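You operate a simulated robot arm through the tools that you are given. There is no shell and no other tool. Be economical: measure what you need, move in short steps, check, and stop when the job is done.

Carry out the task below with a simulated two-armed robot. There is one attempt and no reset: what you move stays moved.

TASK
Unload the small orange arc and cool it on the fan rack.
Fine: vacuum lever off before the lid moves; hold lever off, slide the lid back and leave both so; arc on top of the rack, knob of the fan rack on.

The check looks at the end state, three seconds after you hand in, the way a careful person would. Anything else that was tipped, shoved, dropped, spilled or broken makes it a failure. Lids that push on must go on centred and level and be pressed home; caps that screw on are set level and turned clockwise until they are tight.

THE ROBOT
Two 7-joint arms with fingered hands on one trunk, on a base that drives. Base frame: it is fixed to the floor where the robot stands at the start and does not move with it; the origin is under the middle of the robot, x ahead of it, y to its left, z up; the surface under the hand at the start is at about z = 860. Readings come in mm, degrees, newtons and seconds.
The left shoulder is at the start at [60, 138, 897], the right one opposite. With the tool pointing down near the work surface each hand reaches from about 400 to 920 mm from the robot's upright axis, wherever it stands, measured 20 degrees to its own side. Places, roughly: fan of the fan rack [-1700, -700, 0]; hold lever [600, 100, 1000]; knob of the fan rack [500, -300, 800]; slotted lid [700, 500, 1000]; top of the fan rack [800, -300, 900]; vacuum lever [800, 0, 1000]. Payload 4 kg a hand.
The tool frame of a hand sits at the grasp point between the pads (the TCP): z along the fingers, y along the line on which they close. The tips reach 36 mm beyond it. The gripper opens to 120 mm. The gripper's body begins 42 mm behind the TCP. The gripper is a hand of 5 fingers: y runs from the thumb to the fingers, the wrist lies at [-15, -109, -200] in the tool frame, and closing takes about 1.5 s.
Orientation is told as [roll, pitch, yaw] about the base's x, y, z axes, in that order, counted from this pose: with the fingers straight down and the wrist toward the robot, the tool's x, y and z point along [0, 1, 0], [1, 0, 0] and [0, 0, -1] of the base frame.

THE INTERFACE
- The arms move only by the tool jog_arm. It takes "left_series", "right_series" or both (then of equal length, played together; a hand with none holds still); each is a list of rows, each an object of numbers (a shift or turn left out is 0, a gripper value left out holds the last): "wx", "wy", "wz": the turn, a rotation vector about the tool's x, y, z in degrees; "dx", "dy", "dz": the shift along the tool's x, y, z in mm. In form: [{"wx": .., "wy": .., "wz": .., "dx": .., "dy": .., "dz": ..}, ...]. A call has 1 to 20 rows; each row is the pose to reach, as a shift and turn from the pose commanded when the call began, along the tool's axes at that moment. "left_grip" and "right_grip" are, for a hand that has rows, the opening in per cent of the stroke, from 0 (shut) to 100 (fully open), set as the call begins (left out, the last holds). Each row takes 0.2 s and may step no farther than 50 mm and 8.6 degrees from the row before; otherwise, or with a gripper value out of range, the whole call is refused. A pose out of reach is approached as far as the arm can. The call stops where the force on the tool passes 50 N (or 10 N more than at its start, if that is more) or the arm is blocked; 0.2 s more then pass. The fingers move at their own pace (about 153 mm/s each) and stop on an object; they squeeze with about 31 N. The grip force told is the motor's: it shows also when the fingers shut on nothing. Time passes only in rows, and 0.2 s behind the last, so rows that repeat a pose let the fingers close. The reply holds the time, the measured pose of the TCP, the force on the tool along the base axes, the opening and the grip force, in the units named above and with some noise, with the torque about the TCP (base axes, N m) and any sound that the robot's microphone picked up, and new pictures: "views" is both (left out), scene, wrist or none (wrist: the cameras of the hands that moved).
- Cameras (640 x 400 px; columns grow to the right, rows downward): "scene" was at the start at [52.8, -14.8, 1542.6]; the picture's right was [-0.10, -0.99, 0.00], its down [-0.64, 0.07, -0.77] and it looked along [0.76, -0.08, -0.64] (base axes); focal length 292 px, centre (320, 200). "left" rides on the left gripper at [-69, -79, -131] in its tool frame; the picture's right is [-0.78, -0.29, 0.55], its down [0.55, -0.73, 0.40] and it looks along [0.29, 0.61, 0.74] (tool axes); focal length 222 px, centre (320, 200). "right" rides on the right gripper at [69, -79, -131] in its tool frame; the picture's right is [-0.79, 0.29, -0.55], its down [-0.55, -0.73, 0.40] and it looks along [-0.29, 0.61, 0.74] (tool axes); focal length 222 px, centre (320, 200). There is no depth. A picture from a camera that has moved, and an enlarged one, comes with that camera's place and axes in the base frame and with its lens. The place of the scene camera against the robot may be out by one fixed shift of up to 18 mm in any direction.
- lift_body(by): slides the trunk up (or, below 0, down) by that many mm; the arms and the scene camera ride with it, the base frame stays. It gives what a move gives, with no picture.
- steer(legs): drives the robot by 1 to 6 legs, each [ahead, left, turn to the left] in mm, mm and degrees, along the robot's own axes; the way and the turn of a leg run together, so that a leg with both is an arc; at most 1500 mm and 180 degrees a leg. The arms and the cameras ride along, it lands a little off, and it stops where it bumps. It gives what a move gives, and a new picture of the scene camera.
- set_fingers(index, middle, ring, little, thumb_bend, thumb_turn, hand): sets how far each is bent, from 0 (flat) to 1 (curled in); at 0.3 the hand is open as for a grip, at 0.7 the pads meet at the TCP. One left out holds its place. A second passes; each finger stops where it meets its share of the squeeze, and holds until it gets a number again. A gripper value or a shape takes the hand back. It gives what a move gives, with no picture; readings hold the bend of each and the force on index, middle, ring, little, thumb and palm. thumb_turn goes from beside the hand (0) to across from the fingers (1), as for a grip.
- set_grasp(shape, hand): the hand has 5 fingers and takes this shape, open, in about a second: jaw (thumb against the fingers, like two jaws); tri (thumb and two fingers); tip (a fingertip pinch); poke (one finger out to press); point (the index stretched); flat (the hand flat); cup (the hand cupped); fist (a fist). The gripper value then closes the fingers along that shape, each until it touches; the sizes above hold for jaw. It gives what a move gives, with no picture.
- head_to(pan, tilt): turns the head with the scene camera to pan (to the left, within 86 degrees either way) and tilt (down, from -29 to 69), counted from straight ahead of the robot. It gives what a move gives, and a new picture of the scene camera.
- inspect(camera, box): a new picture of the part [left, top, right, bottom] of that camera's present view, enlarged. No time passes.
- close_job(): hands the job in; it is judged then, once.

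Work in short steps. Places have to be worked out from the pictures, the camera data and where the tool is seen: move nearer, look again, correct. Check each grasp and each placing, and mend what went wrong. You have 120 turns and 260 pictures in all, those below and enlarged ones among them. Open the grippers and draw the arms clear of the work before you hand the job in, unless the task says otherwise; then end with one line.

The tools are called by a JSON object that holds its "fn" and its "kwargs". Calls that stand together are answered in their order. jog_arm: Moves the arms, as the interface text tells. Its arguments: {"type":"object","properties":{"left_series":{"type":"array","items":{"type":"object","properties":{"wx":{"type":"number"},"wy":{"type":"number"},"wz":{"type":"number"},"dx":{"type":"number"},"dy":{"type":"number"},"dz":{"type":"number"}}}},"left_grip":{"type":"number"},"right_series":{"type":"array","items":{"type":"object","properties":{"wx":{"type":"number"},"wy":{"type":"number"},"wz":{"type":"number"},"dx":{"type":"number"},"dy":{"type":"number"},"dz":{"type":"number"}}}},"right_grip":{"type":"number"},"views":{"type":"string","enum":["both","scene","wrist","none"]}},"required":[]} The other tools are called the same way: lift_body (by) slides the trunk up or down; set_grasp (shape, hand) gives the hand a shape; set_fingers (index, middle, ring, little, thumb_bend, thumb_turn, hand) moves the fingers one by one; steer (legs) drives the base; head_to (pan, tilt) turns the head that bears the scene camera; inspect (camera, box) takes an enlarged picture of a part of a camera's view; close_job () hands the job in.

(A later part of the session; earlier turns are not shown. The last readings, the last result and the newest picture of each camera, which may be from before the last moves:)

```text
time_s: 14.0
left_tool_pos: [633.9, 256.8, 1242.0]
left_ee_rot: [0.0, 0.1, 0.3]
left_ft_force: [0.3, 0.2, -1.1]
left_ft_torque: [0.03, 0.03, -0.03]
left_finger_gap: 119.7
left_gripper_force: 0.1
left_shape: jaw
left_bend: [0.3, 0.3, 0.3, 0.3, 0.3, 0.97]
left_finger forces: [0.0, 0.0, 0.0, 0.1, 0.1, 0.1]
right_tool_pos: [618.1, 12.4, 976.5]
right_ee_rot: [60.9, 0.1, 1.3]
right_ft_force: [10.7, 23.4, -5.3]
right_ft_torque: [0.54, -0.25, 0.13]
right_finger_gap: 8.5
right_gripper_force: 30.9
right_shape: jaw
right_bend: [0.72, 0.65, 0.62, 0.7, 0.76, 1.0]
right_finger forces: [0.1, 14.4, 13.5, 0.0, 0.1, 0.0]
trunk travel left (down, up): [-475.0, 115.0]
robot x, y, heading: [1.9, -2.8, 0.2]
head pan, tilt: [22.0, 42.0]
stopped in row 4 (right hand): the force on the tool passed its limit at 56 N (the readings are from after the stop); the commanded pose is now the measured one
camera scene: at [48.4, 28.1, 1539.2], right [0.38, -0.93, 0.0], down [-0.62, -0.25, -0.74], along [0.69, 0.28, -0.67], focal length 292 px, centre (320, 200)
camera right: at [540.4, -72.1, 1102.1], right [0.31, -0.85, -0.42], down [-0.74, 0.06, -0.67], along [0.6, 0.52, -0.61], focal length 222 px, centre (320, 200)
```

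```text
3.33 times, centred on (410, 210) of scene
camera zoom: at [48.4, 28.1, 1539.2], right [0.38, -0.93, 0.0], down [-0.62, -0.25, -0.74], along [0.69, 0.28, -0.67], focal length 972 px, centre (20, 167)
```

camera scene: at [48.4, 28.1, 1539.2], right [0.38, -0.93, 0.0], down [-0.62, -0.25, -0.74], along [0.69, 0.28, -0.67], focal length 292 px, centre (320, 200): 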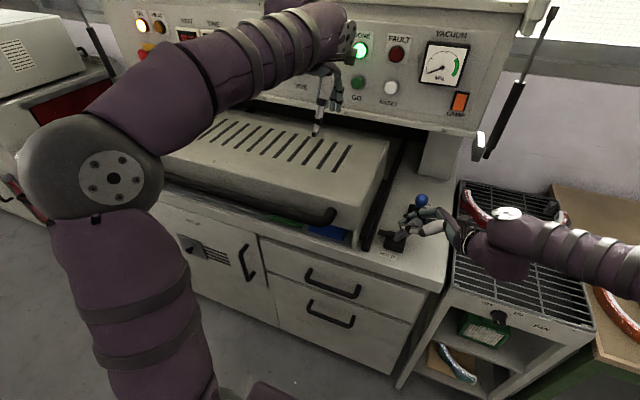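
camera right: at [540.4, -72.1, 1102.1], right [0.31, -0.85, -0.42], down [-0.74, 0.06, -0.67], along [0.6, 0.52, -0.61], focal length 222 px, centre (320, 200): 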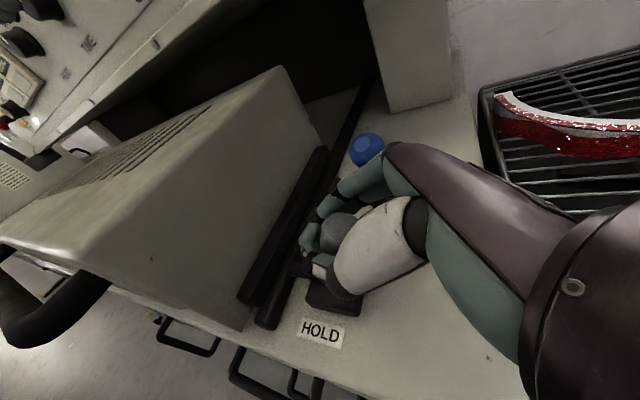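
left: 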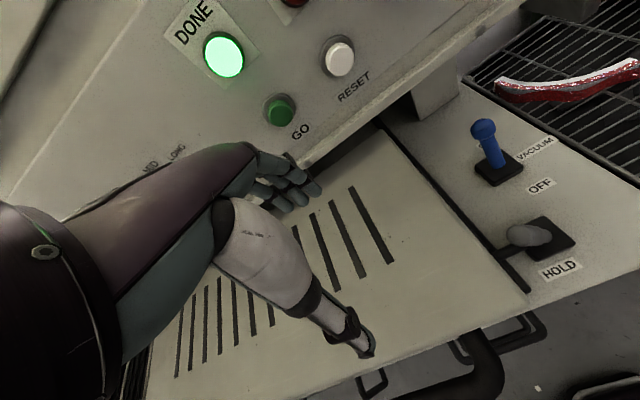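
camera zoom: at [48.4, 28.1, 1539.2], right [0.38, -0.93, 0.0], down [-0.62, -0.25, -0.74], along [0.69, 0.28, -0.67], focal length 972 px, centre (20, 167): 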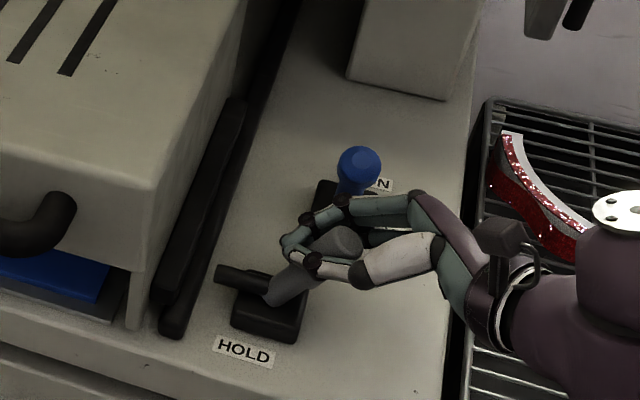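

The pin is retracted and the lever leans right: hold is off. I open and withdraw along the fingers.

{"fn": "jog_arm", "kwargs": {"right_series": [{"dz": 0}, {"dz": 0}, {"dz": 0}, {"dz": -5}, {"dz": -40}, {"dz": -80}, {"dz": -120}, {"dz": -160}], "right_grip": 60}}

{"fn": "inspect", "kwargs": {"camera": "scene", "box": [160, 110, 460, 290]}}

```text
time_s: 15.8
left_tool_pos: [632.1, 255.4, 1242.7]
left_ee_rot: [0.0, -0.1, 0.2]
left_ft_force: [0.6, -0.2, 0.0]
left_ft_torque: [0.0, 0.0, 0.01]
left_finger_gap: 119.6
left_gripper_force: 0.0
left_shape: jaw
left_bend: [0.3, 0.3, 0.3, 0.3, 0.3, 0.97]
left_finger forces: [0.0, 0.1, 0.1, 0.1, 0.0, 0.0]
right_tool_pos: [622.9, -132.3, 1055.2]
right_ee_rot: [60.7, 0.1, 0.9]
right_ft_force: [0.5, 0.4, -0.2]
right_ft_torque: [-0.02, -0.01, 0.0]
right_finger_gap: 71.7
right_gripper_force: 0.0
right_shape: jaw
right_bend: [0.38, 0.42, 0.4, 0.65, 0.48, 1.0]
right_finger forces: [0.1, 0.1, 0.0, 0.0, 0.1, 0.0]
trunk travel left (down, up): [-475.0, 115.0]
robot x, y, heading: [0.6, -0.5, 0.1]
head pan, tilt: [22.0, 42.0]
camera scene: at [45.8, 26.0, 1539.4], right [0.38, -0.93, 0.0], down [-0.62, -0.25, -0.74], along [0.69, 0.28, -0.67], focal length 292 px, centre (320, 200)
camera right: at [543.8, -215.7, 1180.1], right [0.3, -0.86, -0.42], down [-0.74, 0.07, -0.67], along [0.6, 0.51, -0.61], focal length 222 px, centre (320, 200)
```

scene: 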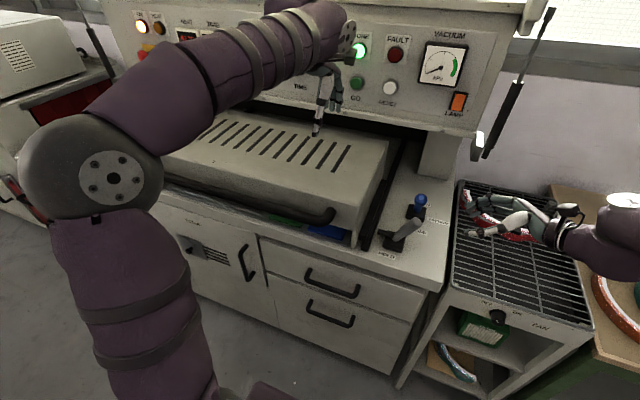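
right: 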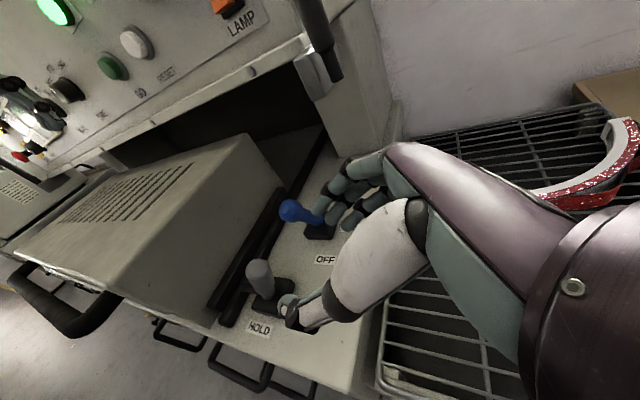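

```text
2.13 times, centred on (310, 200) of scene
camera zoom: at [45.8, 26.0, 1539.4], right [0.38, -0.93, 0.0], down [-0.62, -0.25, -0.74], along [0.69, 0.28, -0.67], focal length 622 px, centre (341, 200)
```

zoom: 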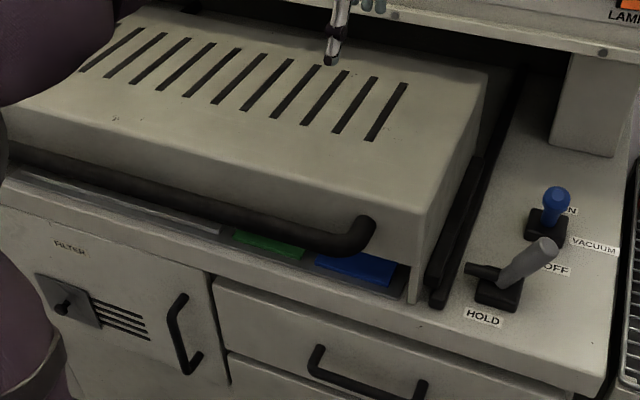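

The levers are both off; the lid's front handle corner triangulates to about (504, 213, 1020). I make a fist with the left hand and bring it in front of the handle, still high, for a look.

{"fn": "set_grasp", "kwargs": {"hand": "left", "shape": "fist"}}

{"fn": "jog_arm", "kwargs": {"left_series": [{"dx": 30, "dy": -40}, {"dx": 60, "dy": -80}, {"dx": 90, "dy": -120}, {"dx": 120, "dy": -160}, {"dx": 148, "dy": -200}, {"dx": 148, "dy": -232}], "left_grip": 0}}

```text
time_s: 16.7
left_tool_pos: [632.5, 254.2, 1242.5]
left_ee_rot: [-0.1, 0.0, 0.2]
left_ft_force: [-0.3, -0.2, 0.7]
left_ft_torque: [-0.02, -0.03, 0.01]
left_finger_gap: 0.0
left_gripper_force: 0.1
left_shape: fist
left_bend: [1.0, 1.0, 1.0, 1.0, 0.96, 0.85]
left_finger forces: [0.1, 0.0, 0.0, 0.0, 0.0, 0.0]
right_tool_pos: [622.6, -132.6, 1055.3]
right_ee_rot: [60.6, 0.0, 0.9]
right_ft_force: [0.5, 0.1, -0.4]
right_ft_torque: [0.0, 0.01, 0.03]
right_finger_gap: 71.9
right_gripper_force: 0.2
right_shape: jaw
right_bend: [0.38, 0.42, 0.4, 0.65, 0.48, 1.0]
right_finger forces: [0.1, 0.0, 0.1, 0.0, 0.0, 0.1]
trunk travel left (down, up): [-475.0, 115.0]
robot x, y, heading: [-2.4, 2.0, 0.3]
head pan, tilt: [22.0, 42.0]
```

```text
time_s: 18.1
left_tool_pos: [399.4, 399.4, 1245.2]
left_ee_rot: [0.0, 0.0, 0.2]
left_ft_force: [0.1, -0.1, 0.6]
left_ft_torque: [-0.02, 0.03, 0.0]
left_finger_gap: 0.0
left_gripper_force: 0.0
left_shape: fist
left_bend: [1.0, 1.0, 1.0, 1.0, 0.96, 0.85]
left_finger forces: [0.0, 0.1, 0.0, 0.0, 0.1, 0.0]
right_tool_pos: [622.0, -132.2, 1055.8]
right_ee_rot: [60.6, 0.0, 0.8]
right_ft_force: [0.5, 0.5, -0.3]
right_ft_torque: [-0.01, 0.03, -0.02]
right_finger_gap: 71.7
right_gripper_force: 0.0
right_shape: jaw
right_bend: [0.38, 0.42, 0.4, 0.65, 0.48, 1.0]
right_finger forces: [0.0, 0.1, 0.0, 0.1, 0.0, 0.0]
trunk travel left (down, up): [-475.0, 115.0]
robot x, y, heading: [-0.4, 2.6, -0.2]
head pan, tilt: [22.0, 42.0]
camera scene: at [45.3, 26.0, 1539.5], right [0.38, -0.93, 0.0], down [-0.62, -0.25, -0.74], along [0.69, 0.28, -0.67], focal length 292 px, centre (320, 200)
camera left: at [322.9, 332.1, 1374.7], right [-0.29, -0.79, -0.55], down [-0.74, 0.55, -0.4], along [0.61, 0.29, -0.74], focal length 222 px, centre (320, 200)
```

scene: 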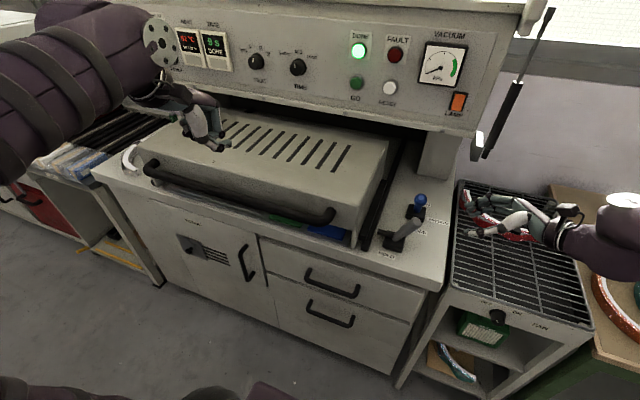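
left: 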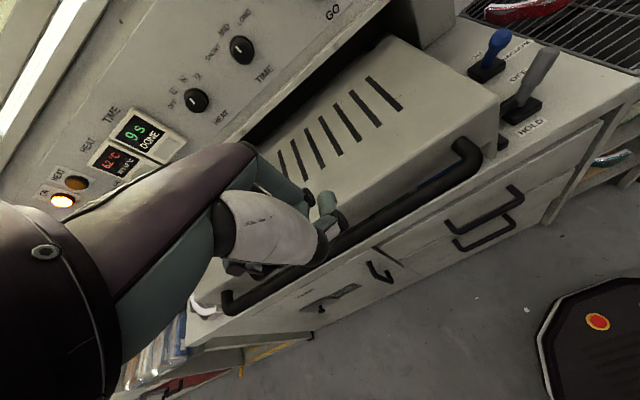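

The handle bar runs along x≈501, z≈1030 from y≈213 to 741, so its middle is at y≈477. I lower the fist in front of the bar's middle.

{"fn": "jog_arm", "kwargs": {"left_series": [{"dx": 25, "dy": -15, "dz": 30}, {"dx": 50, "dy": -30, "dz": 60}, {"dx": 76, "dy": -30, "dz": 100}, {"dx": 76, "dy": -30, "dz": 145}, {"dx": 76, "dy": -30, "dz": 190}, {"dx": 76, "dy": -30, "dz": 235}, {"dx": 76, "dy": -30, "dz": 255}]}}

{"fn": "inspect", "kwargs": {"camera": "scene", "box": [80, 80, 400, 280]}}

```text
time_s: 19.7
left_tool_pos: [368.4, 478.3, 986.0]
left_ee_rot: [0.0, 0.1, 0.2]
left_ft_force: [0.4, -0.8, -0.8]
left_ft_torque: [0.01, 0.02, 0.0]
left_finger_gap: 0.0
left_gripper_force: 0.1
left_shape: fist
left_bend: [1.0, 1.0, 1.0, 1.0, 0.96, 0.85]
left_finger forces: [0.0, 0.0, 0.0, 0.0, 0.1, 0.0]
right_tool_pos: [622.7, -132.2, 1055.8]
right_ee_rot: [60.6, 0.0, 0.9]
right_ft_force: [-0.4, 0.3, 0.4]
right_ft_torque: [0.01, 0.02, 0.0]
right_finger_gap: 71.7
right_gripper_force: 0.1
right_shape: jaw
right_bend: [0.38, 0.42, 0.4, 0.65, 0.48, 1.0]
right_finger forces: [0.1, 0.1, 0.0, 0.0, 0.1, 0.0]
trunk travel left (down, up): [-475.0, 115.0]
robot x, y, heading: [-0.2, 1.3, 0.2]
head pan, tilt: [22.0, 42.0]
camera scene: at [46.2, 26.4, 1539.4], right [0.38, -0.93, 0.0], down [-0.62, -0.25, -0.74], along [0.69, 0.28, -0.67], focal length 292 px, centre (320, 200)
camera left: at [291.3, 409.6, 1116.7], right [-0.29, -0.79, -0.55], down [-0.74, 0.55, -0.4], along [0.61, 0.29, -0.74], focal length 222 px, centre (320, 200)
```

scene: 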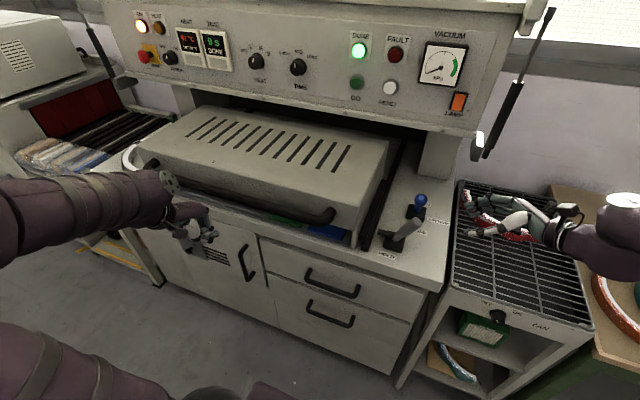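
left: 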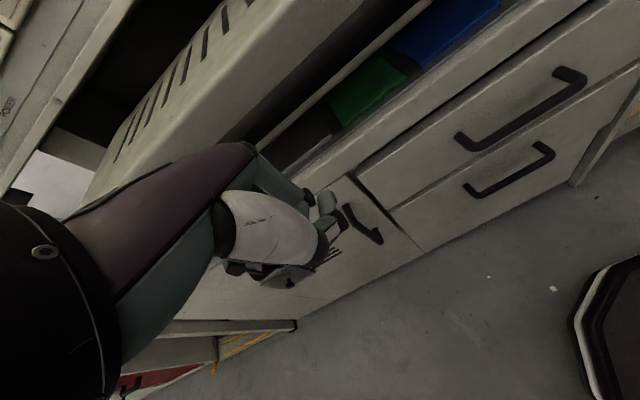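

```text
2.00 times, centred on (240, 180) of scene
camera zoom: at [46.2, 26.4, 1539.4], right [0.38, -0.93, 0.0], down [-0.62, -0.25, -0.74], along [0.69, 0.28, -0.67], focal length 583 px, centre (480, 240)
```

zoom: 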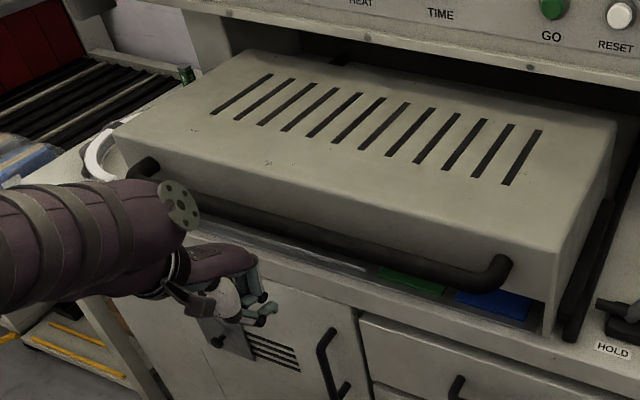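

The fist is in front of the bar. I push forward in small steps, watching the force.

{"fn": "jog_arm", "kwargs": {"left_series": [{"dy": 30}, {"dy": 55}, {"dy": 75}, {"dy": 90}, {"dy": 105}, {"dy": 120}]}}

{"fn": "inspect", "kwargs": {"camera": "scene", "box": [80, 80, 400, 280]}}

```text
time_s: 21.1
left_tool_pos: [488.7, 476.9, 988.8]
left_ee_rot: [0.0, 0.0, 0.2]
left_ft_force: [-0.3, 0.3, -0.3]
left_ft_torque: [0.01, 0.03, 0.0]
left_finger_gap: 0.0
left_gripper_force: 0.1
left_shape: fist
left_bend: [1.0, 1.0, 1.0, 1.0, 0.96, 0.85]
left_finger forces: [0.0, 0.0, 0.2, 0.0, 0.1, 0.0]
right_tool_pos: [622.8, -132.0, 1054.4]
right_ee_rot: [60.7, 0.0, 0.9]
right_ft_force: [0.3, 0.0, 0.1]
right_ft_torque: [-0.02, 0.02, 0.0]
right_finger_gap: 72.0
right_gripper_force: 0.0
right_shape: jaw
right_bend: [0.38, 0.42, 0.4, 0.65, 0.48, 1.0]
right_finger forces: [0.1, 0.0, 0.1, 0.0, 0.1, 0.0]
trunk travel left (down, up): [-475.0, 115.0]
robot x, y, heading: [3.2, -2.2, 0.0]
head pan, tilt: [22.0, 42.0]
camera scene: at [46.3, 26.3, 1539.4], right [0.38, -0.93, 0.0], down [-0.62, -0.25, -0.74], along [0.69, 0.28, -0.67], focal length 292 px, centre (320, 200)
camera left: at [412.0, 409.9, 1118.2], right [-0.29, -0.79, -0.55], down [-0.74, 0.55, -0.4], along [0.61, 0.29, -0.74], focal length 222 px, centre (320, 200)
```

scene: 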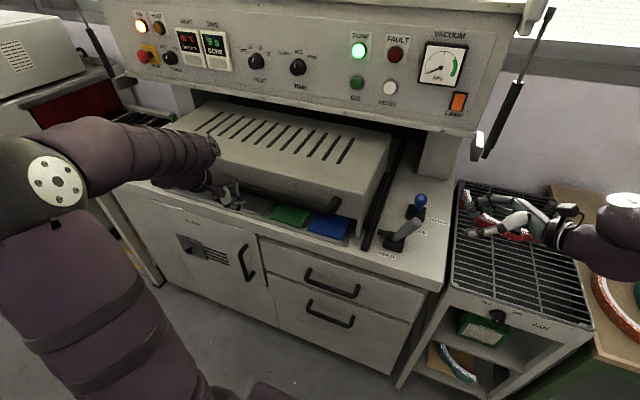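
left: 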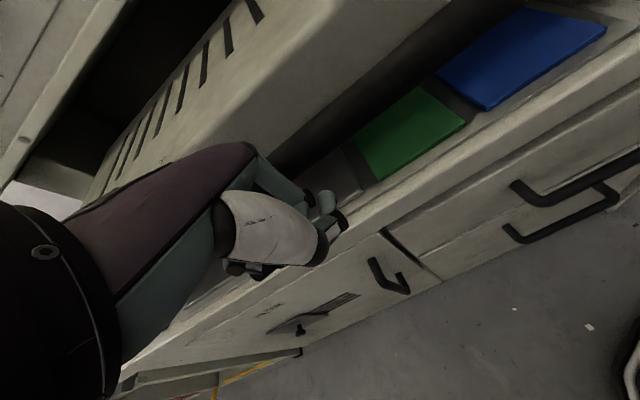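

```text
2.00 times, centred on (240, 180) of scene
camera zoom: at [46.3, 26.3, 1539.4], right [0.38, -0.93, 0.0], down [-0.62, -0.25, -0.74], along [0.69, 0.28, -0.67], focal length 583 px, centre (480, 240)
```

zoom: 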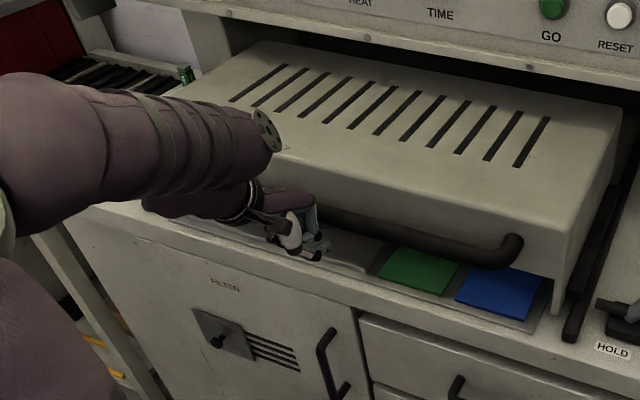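

The lid slides smoothly. I keep pushing.

{"fn": "jog_arm", "kwargs": {"left_series": [{"dy": 25}, {"dy": 50}, {"dy": 75}, {"dy": 100}, {"dy": 125}, {"dy": 150}]}}

{"fn": "inspect", "kwargs": {"camera": "scene", "box": [80, 60, 480, 280]}}

```text
time_s: 22.5
left_tool_pos: [640.7, 477.8, 986.8]
left_ee_rot: [0.1, 0.1, 0.1]
left_ft_force: [0.9, 0.4, -0.2]
left_ft_torque: [-0.05, 0.0, -0.01]
left_finger_gap: 0.0
left_gripper_force: 0.1
left_shape: fist
left_bend: [1.0, 1.0, 1.0, 1.0, 0.96, 0.85]
left_finger forces: [0.1, 0.0, 0.0, 0.1, 0.0, 0.0]
right_tool_pos: [624.5, -131.5, 1054.1]
right_ee_rot: [60.6, 0.1, 0.9]
right_ft_force: [-0.7, 0.1, -1.1]
right_ft_torque: [-0.02, -0.01, 0.01]
right_finger_gap: 71.9
right_gripper_force: 0.0
right_shape: jaw
right_bend: [0.38, 0.42, 0.4, 0.65, 0.48, 1.0]
right_finger forces: [0.0, 0.0, 0.1, 0.0, 0.0, 0.0]
trunk travel left (down, up): [-475.0, 115.0]
robot x, y, heading: [-1.8, 1.3, 0.2]
head pan, tilt: [22.0, 42.0]
camera scene: at [47.5, 26.6, 1539.3], right [0.38, -0.93, 0.0], down [-0.62, -0.25, -0.74], along [0.69, 0.28, -0.67], focal length 292 px, centre (320, 200)
camera left: at [562.8, 409.5, 1116.8], right [-0.29, -0.79, -0.55], down [-0.74, 0.55, -0.4], along [0.61, 0.29, -0.74], focal length 222 px, centre (320, 200)
```

scene: 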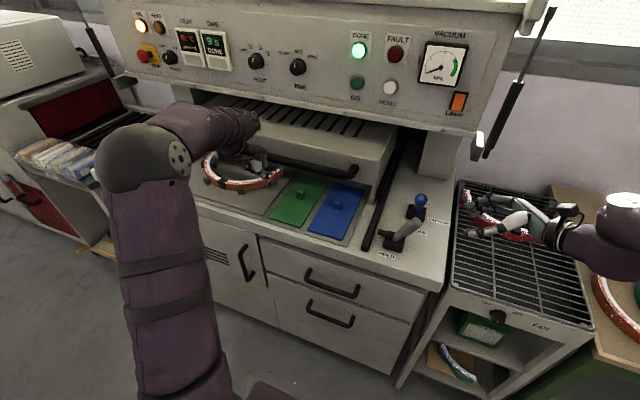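
left: 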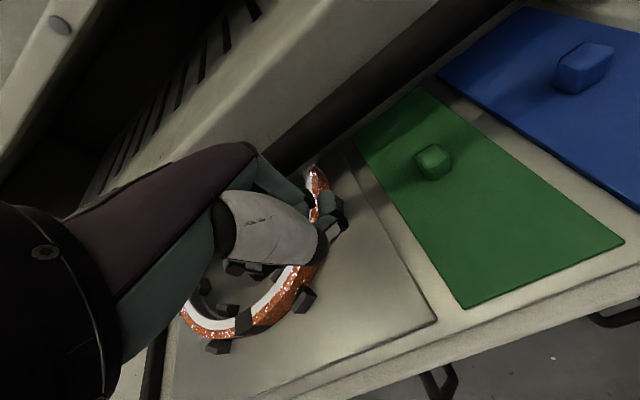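

```text
1.60 times, centred on (280, 170) of scene
camera zoom: at [47.5, 26.6, 1539.3], right [0.38, -0.93, 0.0], down [-0.62, -0.25, -0.74], along [0.69, 0.28, -0.67], focal length 467 px, centre (384, 248)
```

zoom: 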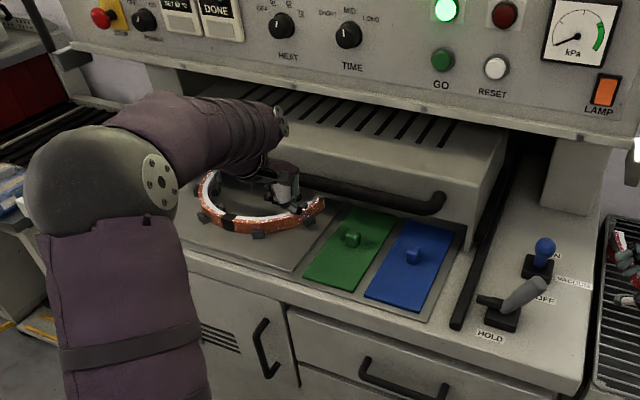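

The orange arc has come into view on the bed, well under the fist. I push the lid further until its stop.

{"fn": "jog_arm", "kwargs": {"left_series": [{"dy": 25}, {"dy": 50}, {"dy": 75}, {"dy": 95}, {"dy": 115}, {"dy": 135}, {"dy": 155}]}}

{"fn": "inspect", "kwargs": {"camera": "scene", "box": [80, 60, 480, 280]}}

```text
time_s: 24.1
left_tool_pos: [794.2, 479.7, 989.1]
left_ee_rot: [0.0, 0.0, 0.2]
left_ft_force: [0.2, 0.7, 0.8]
left_ft_torque: [-0.02, 0.02, 0.03]
left_finger_gap: 0.1
left_gripper_force: 0.1
left_shape: fist
left_bend: [1.0, 1.0, 1.0, 1.0, 0.96, 0.85]
left_finger forces: [0.0, 0.1, 0.0, 0.0, 0.0, 0.0]
right_tool_pos: [622.6, -132.0, 1053.9]
right_ee_rot: [60.6, 0.1, 1.0]
right_ft_force: [-0.3, 0.4, -0.2]
right_ft_torque: [0.02, 0.02, 0.02]
right_finger_gap: 71.8
right_gripper_force: 0.0
right_shape: jaw
right_bend: [0.38, 0.42, 0.4, 0.65, 0.48, 1.0]
right_finger forces: [0.0, 0.0, 0.0, 0.0, 0.0, 0.1]
trunk travel left (down, up): [-475.0, 115.0]
robot x, y, heading: [3.3, 2.0, 0.0]
head pan, tilt: [22.0, 42.0]
camera scene: at [46.9, 26.3, 1539.4], right [0.38, -0.93, 0.0], down [-0.62, -0.25, -0.74], along [0.69, 0.28, -0.67], focal length 292 px, centre (320, 200)
camera left: at [717.0, 411.4, 1118.5], right [-0.29, -0.79, -0.55], down [-0.74, 0.55, -0.4], along [0.61, 0.29, -0.74], focal length 222 px, centre (320, 200)
```

scene: 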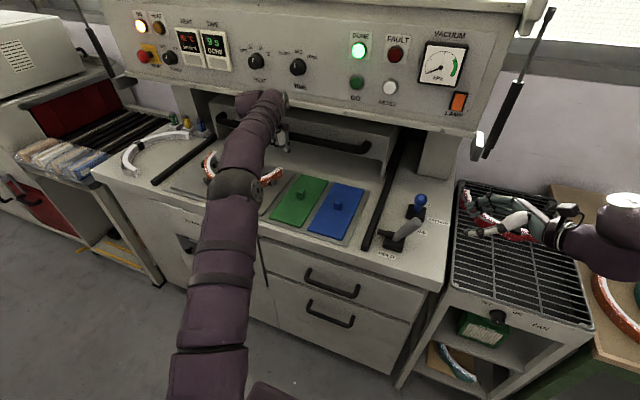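
left: 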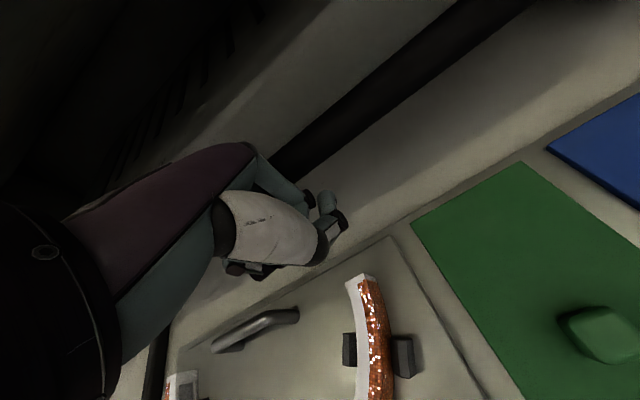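

```text
1.60 times, centred on (280, 170) of scene
camera zoom: at [46.9, 26.3, 1539.4], right [0.38, -0.93, 0.0], down [-0.62, -0.25, -0.74], along [0.69, 0.28, -0.67], focal length 467 px, centre (384, 248)
```

zoom: 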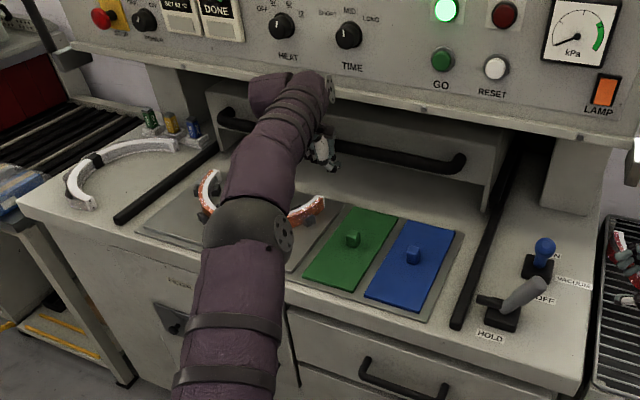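

No stop felt yet; I push on a little more.

{"fn": "jog_arm", "kwargs": {"left_series": [{"dy": 15}, {"dy": 30}, {"dy": 45}, {"dy": 60}]}}

```text
time_s: 24.9
left_tool_pos: [800.4, 479.4, 991.7]
left_ee_rot: [0.7, -0.1, 0.4]
left_ft_force: [-32.7, -7.3, 7.6]
left_ft_torque: [0.18, -1.28, -0.27]
left_finger_gap: 114.0
left_gripper_force: 0.0
left_shape: fist
left_bend: [1.0, 1.0, 1.0, 1.0, 0.96, 0.85]
left_finger forces: [19.8, 13.9, 0.1, 0.0, 0.1, 0.0]
left hand out of reach, approached as far as the arm can: row 1, 2, 3
right_tool_pos: [619.4, -131.8, 1056.3]
right_ee_rot: [60.7, -0.1, 1.0]
right_ft_force: [0.1, 0.1, -0.4]
right_ft_torque: [0.02, 0.04, 0.03]
right_finger_gap: 71.6
right_gripper_force: 0.0
right_shape: jaw
right_bend: [0.38, 0.42, 0.4, 0.65, 0.48, 1.0]
right_finger forces: [0.1, 0.1, 0.1, 0.1, 0.1, 0.0]
trunk travel left (down, up): [-475.0, 115.0]
robot x, y, heading: [1.5, 2.5, 0.4]
head pan, tilt: [22.0, 42.0]
stopped in row 3 (left hand): the force on the tool passed its limit at 70 N (the readings are from after the stop); the commanded pose is now the measured one
camera scene: at [40.2, 24.2, 1539.6], right [0.38, -0.92, 0.0], down [-0.62, -0.25, -0.75], along [0.69, 0.28, -0.67], focal length 292 px, centre (320, 200)
camera left: at [721.9, 410.4, 1120.6], right [-0.29, -0.78, -0.56], down [-0.74, 0.55, -0.39], along [0.61, 0.3, -0.73], focal length 222 px, centre (320, 200)
```

scene: 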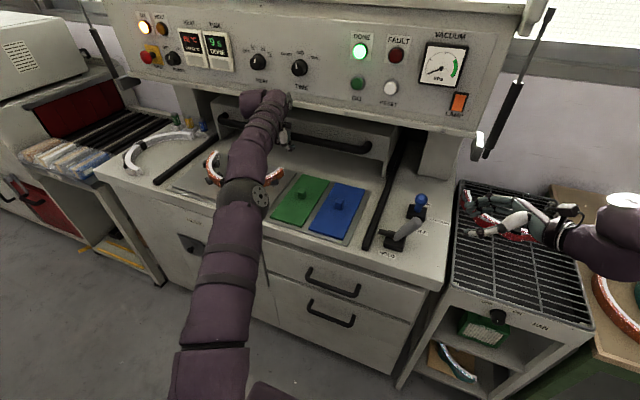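
left: 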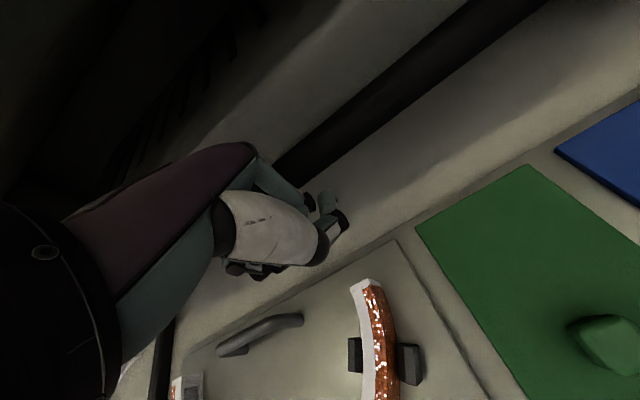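

The lid reached its stop (34 N on the knuckles, no movement). I back the left hand out the way it came and lift it clear.

{"fn": "jog_arm", "kwargs": {"left_series": [{"dy": -30}, {"dy": -75}, {"dy": -120}, {"dy": -165}, {"dy": -210}, {"dy": -255}, {"dy": -300}, {"dy": -340}, {"dy": -380}, {"dy": -380, "dz": -45}, {"dy": -380, "dz": -90}, {"dy": -380, "dz": -135}, {"dy": -380, "dz": -180}, {"dy": -380, "dz": -220}]}}

{"fn": "inspect", "kwargs": {"camera": "scene", "box": [80, 60, 480, 280]}}

```text
time_s: 27.9
left_tool_pos: [426.4, 476.4, 1207.3]
left_ee_rot: [0.4, 0.0, 0.2]
left_ft_force: [-0.8, -0.6, 0.5]
left_ft_torque: [0.0, 0.02, 0.0]
left_finger_gap: 0.2
left_gripper_force: 0.2
left_shape: fist
left_bend: [1.0, 1.0, 1.0, 1.0, 0.97, 0.85]
left_finger forces: [0.0, 0.0, 0.0, 0.1, 0.1, 0.0]
right_tool_pos: [622.9, -131.4, 1054.7]
right_ee_rot: [60.6, -0.1, 1.0]
right_ft_force: [-1.1, 0.3, 0.7]
right_ft_torque: [-0.03, 0.01, 0.01]
right_finger_gap: 71.8
right_gripper_force: 0.1
right_shape: jaw
right_bend: [0.38, 0.42, 0.4, 0.65, 0.48, 1.0]
right_finger forces: [0.1, 0.0, 0.0, 0.0, 0.1, 0.0]
trunk travel left (down, up): [-475.0, 115.0]
robot x, y, heading: [3.4, -1.6, 0.3]
head pan, tilt: [22.0, 42.0]
camera scene: at [45.1, 26.4, 1539.4], right [0.38, -0.92, 0.0], down [-0.62, -0.25, -0.74], along [0.69, 0.28, -0.67], focal length 292 px, centre (320, 200)
camera left: at [348.6, 407.4, 1336.3], right [-0.29, -0.78, -0.55], down [-0.74, 0.55, -0.39], along [0.61, 0.3, -0.73], focal length 222 px, centre (320, 200)
```

scene: 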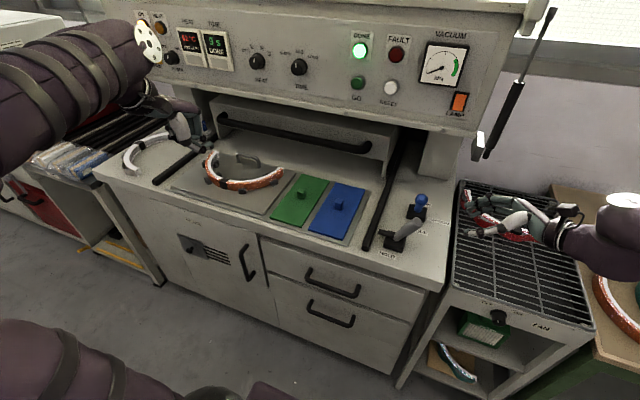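
left: 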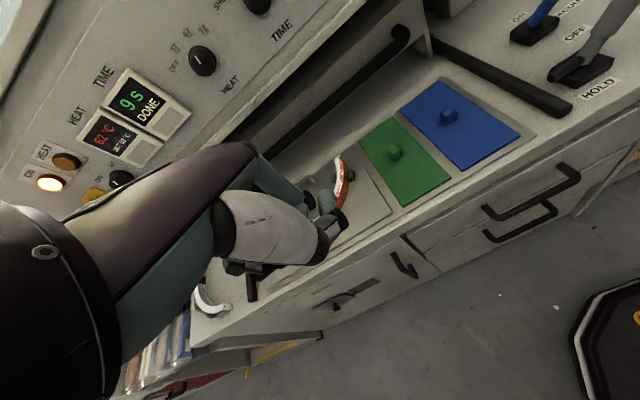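

```text
1.60 times, centred on (280, 170) of scene
camera zoom: at [45.1, 26.4, 1539.4], right [0.38, -0.92, 0.0], down [-0.62, -0.25, -0.74], along [0.69, 0.28, -0.67], focal length 467 px, centre (384, 248)
```

zoom: 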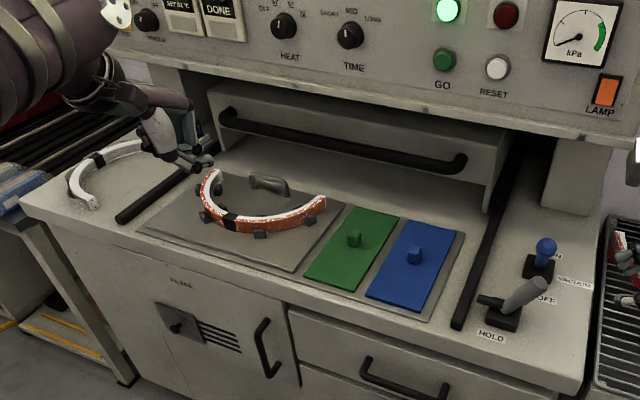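

The lid is back and the arc sits on its mould plate between small black pegs; ends near (780, 485) and (780, 780), front near (648, 600). I open the left hand, move it to look down at the arc, and bring the right arm back up out of the way.

{"fn": "set_grasp", "kwargs": {"hand": "left", "shape": "jaw"}}

{"fn": "jog_arm", "kwargs": {"left_series": [{"dx": 10, "dy": 30, "dz": 20}, {"dx": 20, "dy": 60, "dz": 40}, {"dx": 40, "dy": 85, "dz": 60}, {"dx": 60, "dy": 100, "dz": 70}, {"dx": 60, "dy": 100, "dz": 70}, {"dx": 60, "dy": 100, "dz": 70}], "right_series": [{"dz": -30, "dx": 20}, {"dz": -50, "dx": 40, "dy": -20}, {"dz": -60, "dx": 70, "dy": -50}, {"dz": -60, "dx": 100, "dy": -80, "wy": -8}, {"dz": -70, "dx": 130, "dy": -110, "wy": -16}, {"dz": -70, "dx": 150, "dy": -140, "wy": -24}]}}

{"fn": "inspect", "kwargs": {"camera": "scene", "box": [180, 120, 310, 220]}}

```text
time_s: 28.8
left_tool_pos: [425.6, 475.9, 1206.6]
left_ee_rot: [0.5, 0.0, 0.2]
left_ft_force: [0.0, -0.1, -0.1]
left_ft_torque: [0.04, 0.01, 0.0]
left_finger_gap: 119.6
left_gripper_force: 0.0
left_shape: jaw
left_bend: [0.3, 0.3, 0.3, 0.3, 0.3, 0.97]
left_finger forces: [0.1, 0.0, 0.0, 0.0, 0.0, 0.0]
right_tool_pos: [622.0, -130.9, 1054.8]
right_ee_rot: [60.6, 0.0, 1.0]
right_ft_force: [-1.2, 0.2, -0.1]
right_ft_torque: [0.0, 0.0, 0.01]
right_finger_gap: 71.9
right_gripper_force: 0.0
right_shape: jaw
right_bend: [0.38, 0.42, 0.4, 0.65, 0.48, 1.0]
right_finger forces: [0.0, 0.0, 0.0, 0.0, 0.0, 0.1]
trunk travel left (down, up): [-475.0, 115.0]
robot x, y, heading: [-0.7, 4.1, 0.1]
head pan, tilt: [22.0, 42.0]
```

```text
time_s: 30.2
left_tool_pos: [523.8, 538.7, 1137.3]
left_ee_rot: [0.5, 0.0, 0.1]
left_ft_force: [0.2, 0.0, -0.7]
left_ft_torque: [-0.02, 0.02, 0.04]
left_finger_gap: 119.5
left_gripper_force: 0.1
left_shape: jaw
left_bend: [0.3, 0.3, 0.3, 0.3, 0.3, 0.97]
left_finger forces: [0.1, 0.0, 0.0, 0.1, 0.1, 0.0]
right_tool_pos: [481.2, -118.8, 1220.4]
right_ee_rot: [36.5, 0.0, 1.0]
right_ft_force: [0.6, -0.6, -0.2]
right_ft_torque: [0.01, -0.03, -0.01]
right_finger_gap: 72.2
right_gripper_force: 0.1
right_shape: jaw
right_bend: [0.38, 0.42, 0.4, 0.65, 0.48, 1.0]
right_finger forces: [0.1, 0.1, 0.0, 0.0, 0.0, 0.0]
trunk travel left (down, up): [-475.0, 115.0]
robot x, y, heading: [1.8, -1.4, 0.0]
head pan, tilt: [22.0, 42.0]
camera scene: at [44.3, 27.5, 1539.4], right [0.38, -0.92, 0.0], down [-0.62, -0.26, -0.74], along [0.69, 0.28, -0.67], focal length 292 px, centre (320, 200)
camera right: at [401.5, -144.1, 1367.7], right [0.31, -0.95, -0.03], down [-0.73, -0.22, -0.65], along [0.61, 0.22, -0.76], focal length 222 px, centre (320, 200)
camera left: at [447.2, 469.6, 1267.0], right [-0.29, -0.78, -0.55], down [-0.74, 0.55, -0.39], along [0.61, 0.3, -0.73], focal length 222 px, centre (320, 200)
```

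scene: 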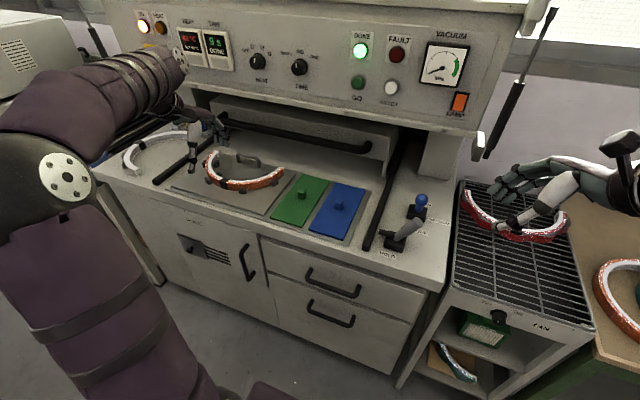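
right: 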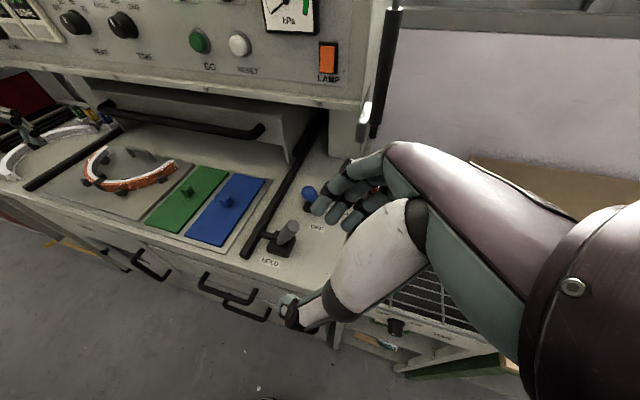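
left: 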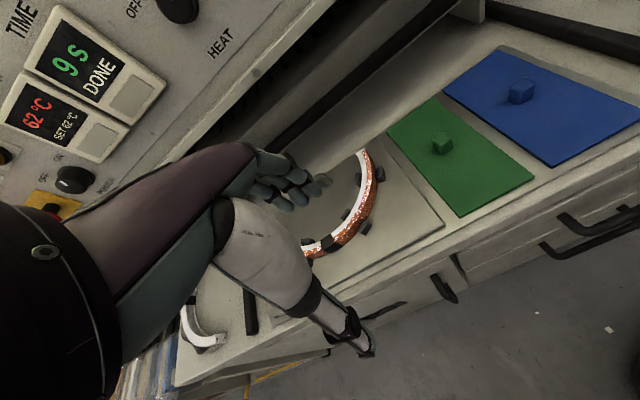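

```text
4.00 times, centred on (245, 170) of scene
camera zoom: at [44.3, 27.5, 1539.4], right [0.38, -0.92, 0.0], down [-0.62, -0.26, -0.74], along [0.69, 0.28, -0.67], focal length 1167 px, centre (620, 320)
```

zoom: 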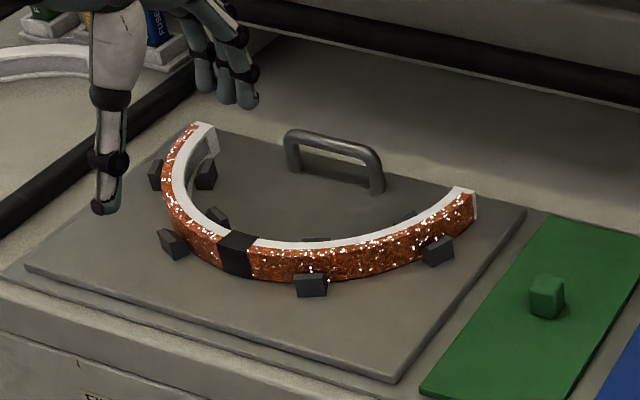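

From the zoom, the arc's black collar (its apex) is around (662, 645, ~885), between two peg pairs, with the band normal along x. I take a three-finger shape and move above the collar to look closer.

{"fn": "set_grasp", "kwargs": {"hand": "left", "shape": "tri"}}

{"fn": "jog_arm", "kwargs": {"left_series": [{"dx": 25, "dy": 30, "dz": 0}, {"dx": 55, "dy": 60, "dz": 20}, {"dx": 80, "dy": 90, "dz": 40}, {"dx": 100, "dy": 115, "dz": 70}, {"dx": 109, "dy": 131, "dz": 100}]}}

{"fn": "inspect", "kwargs": {"camera": "scene", "box": [170, 100, 310, 220]}}

{"fn": "inspect", "kwargs": {"camera": "left", "box": [240, 120, 480, 400]}}

```text
time_s: 31.1
left_tool_pos: [525.9, 538.7, 1138.2]
left_ee_rot: [0.5, 0.0, 0.2]
left_ft_force: [-0.4, -0.2, 0.1]
left_ft_torque: [0.02, -0.01, -0.02]
left_finger_gap: 119.8
left_gripper_force: 0.0
left_shape: tri
left_bend: [0.3, 0.3, 0.99, 0.99, 0.3, 0.97]
left_finger forces: [0.1, 0.0, 0.1, 0.1, 0.0, 0.0]
right_tool_pos: [482.5, -120.2, 1220.7]
right_ee_rot: [36.6, 0.0, 1.1]
right_ft_force: [-0.4, -0.7, -0.3]
right_ft_torque: [0.01, 0.01, 0.0]
right_finger_gap: 71.9
right_gripper_force: 0.1
right_shape: jaw
right_bend: [0.38, 0.42, 0.4, 0.65, 0.48, 1.0]
right_finger forces: [0.0, 0.1, 0.0, 0.1, 0.0, 0.0]
trunk travel left (down, up): [-475.0, 115.0]
robot x, y, heading: [1.7, 0.1, 0.1]
head pan, tilt: [22.0, 42.0]
```

```text
time_s: 32.3
left_tool_pos: [655.4, 648.4, 1037.9]
left_ee_rot: [0.5, 0.1, 0.2]
left_ft_force: [0.3, 0.0, -0.4]
left_ft_torque: [0.0, 0.0, 0.03]
left_finger_gap: 119.9
left_gripper_force: 0.1
left_shape: tri
left_bend: [0.3, 0.3, 0.99, 0.99, 0.3, 0.97]
left_finger forces: [0.0, 0.0, 0.0, 0.1, 0.1, 0.0]
right_tool_pos: [483.1, -119.7, 1220.5]
right_ee_rot: [36.6, 0.0, 1.1]
right_ft_force: [-0.5, 0.6, -0.8]
right_ft_torque: [-0.01, -0.01, 0.0]
right_finger_gap: 71.7
right_gripper_force: 0.0
right_shape: jaw
right_bend: [0.38, 0.42, 0.4, 0.65, 0.48, 1.0]
right_finger forces: [0.0, 0.0, 0.0, 0.0, 0.0, 0.0]
trunk travel left (down, up): [-475.0, 115.0]
robot x, y, heading: [-0.8, -1.8, 0.4]
head pan, tilt: [22.0, 42.0]
camera scene: at [45.9, 27.0, 1539.4], right [0.38, -0.92, 0.0], down [-0.62, -0.25, -0.74], along [0.69, 0.28, -0.67], focal length 292 px, centre (320, 200)
camera left: at [577.4, 579.8, 1166.7], right [-0.29, -0.78, -0.55], down [-0.74, 0.55, -0.39], along [0.61, 0.3, -0.73], focal length 222 px, centre (320, 200)
```

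scene: 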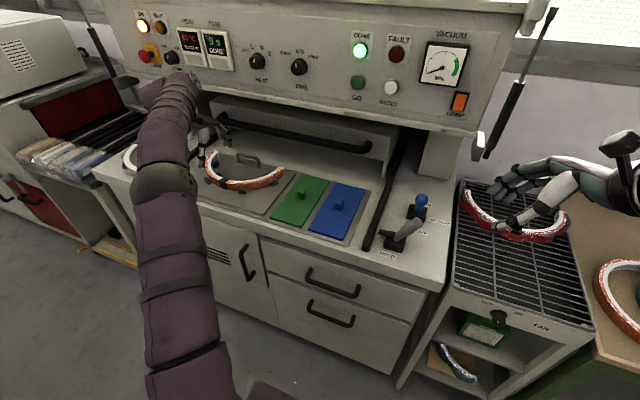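
left: 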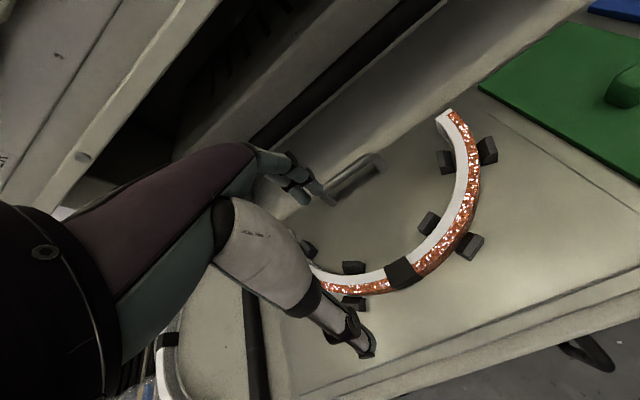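

```text
3.33 times, centred on (240, 160) of scene
camera zoom: at [45.9, 27.0, 1539.4], right [0.38, -0.92, 0.0], down [-0.62, -0.25, -0.74], along [0.69, 0.28, -0.67], focal length 972 px, centre (587, 333)
```

zoom: 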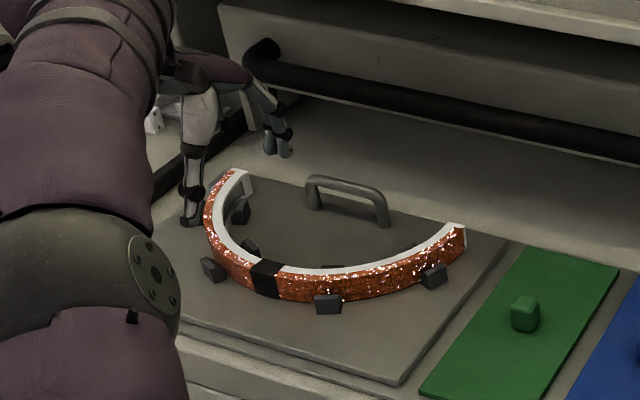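

```text
1.43 times, centred on (360, 260) of left
camera zoom: at [577.4, 579.8, 1166.7], right [-0.29, -0.78, -0.55], down [-0.74, 0.55, -0.39], along [0.61, 0.3, -0.73], focal length 317 px, centre (263, 114)
```

zoom: 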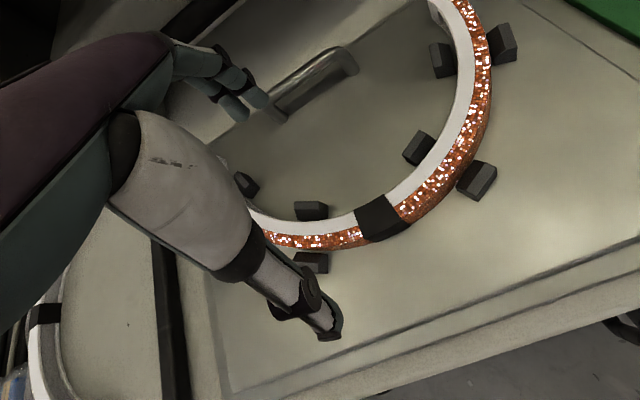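

The collar refines to about (650, 631, 890). I centre over it with the opening narrowed and come down to just above the band.

{"fn": "jog_arm", "kwargs": {"left_series": [{"dx": -17, "dy": -3, "dz": 20}, {"dx": -17, "dy": -3, "dz": 50}, {"dx": -17, "dy": -3, "dz": 80}, {"dx": -17, "dy": -3, "dz": 100}], "left_grip": 62}}

{"fn": "inspect", "kwargs": {"camera": "scene", "box": [170, 120, 290, 210]}}

{"fn": "inspect", "kwargs": {"camera": "left", "box": [220, 100, 500, 400]}}

```text
time_s: 33.3
left_tool_pos: [650.3, 631.4, 938.3]
left_ee_rot: [0.5, 0.0, 0.2]
left_ft_force: [0.1, 0.7, -0.7]
left_ft_torque: [-0.02, -0.02, -0.03]
left_finger_gap: 74.7
left_gripper_force: 0.1
left_shape: tri
left_bend: [0.37, 0.41, 0.99, 0.99, 0.46, 1.0]
left_finger forces: [0.1, 0.0, 0.0, 0.0, 0.1, 0.1]
right_tool_pos: [482.7, -119.3, 1220.6]
right_ee_rot: [36.6, -0.1, 1.0]
right_ft_force: [-0.4, 0.0, -1.0]
right_ft_torque: [0.04, -0.02, 0.06]
right_finger_gap: 71.5
right_gripper_force: 0.0
right_shape: jaw
right_bend: [0.38, 0.42, 0.4, 0.65, 0.48, 1.0]
right_finger forces: [0.0, 0.1, 0.0, 0.1, 0.0, 0.1]
trunk travel left (down, up): [-475.0, 115.0]
robot x, y, heading: [1.3, -1.4, 0.2]
head pan, tilt: [22.0, 42.0]
camera scene: at [45.5, 26.9, 1539.4], right [0.38, -0.92, 0.0], down [-0.62, -0.25, -0.74], along [0.69, 0.28, -0.67], focal length 292 px, centre (320, 200)
camera left: at [573.5, 562.9, 1067.2], right [-0.29, -0.78, -0.55], down [-0.74, 0.55, -0.39], along [0.61, 0.3, -0.73], focal length 222 px, centre (320, 200)
```

scene: 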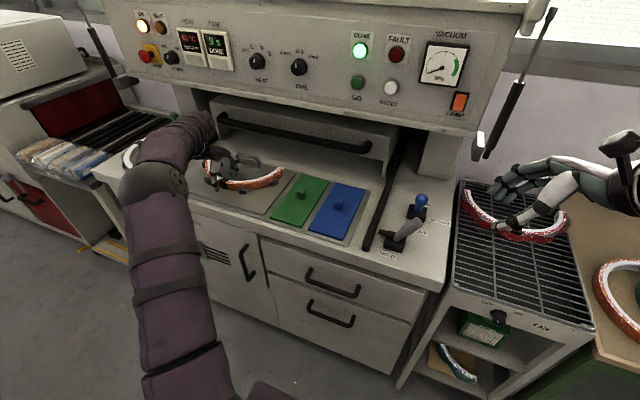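
left: 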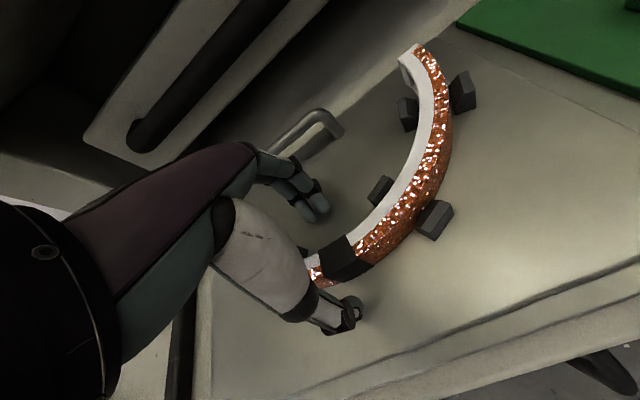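

```text
4.44 times, centred on (230, 165) of scene
camera zoom: at [45.5, 26.9, 1539.4], right [0.38, -0.92, 0.0], down [-0.62, -0.25, -0.74], along [0.69, 0.28, -0.67], focal length 1296 px, centre (720, 356)
```

zoom: 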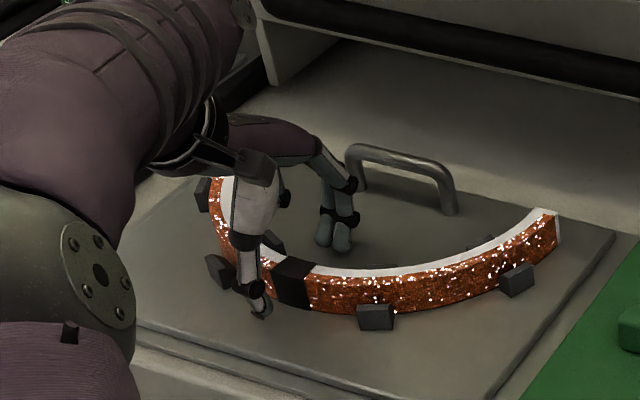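

```text
1.33 times, centred on (360, 250) of left
camera zoom: at [573.5, 562.9, 1067.2], right [-0.29, -0.78, -0.55], down [-0.74, 0.55, -0.39], along [0.61, 0.3, -0.73], focal length 296 px, centre (267, 133)
```

zoom: 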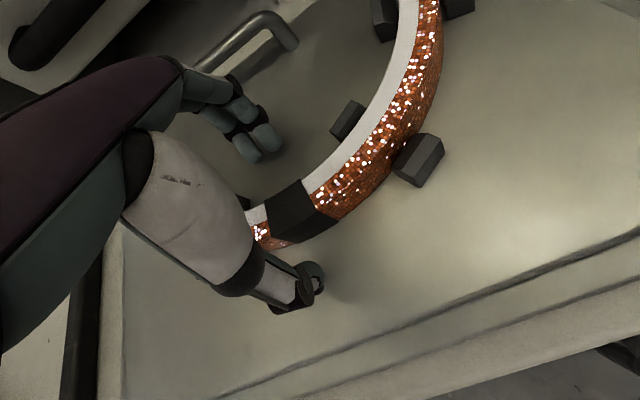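

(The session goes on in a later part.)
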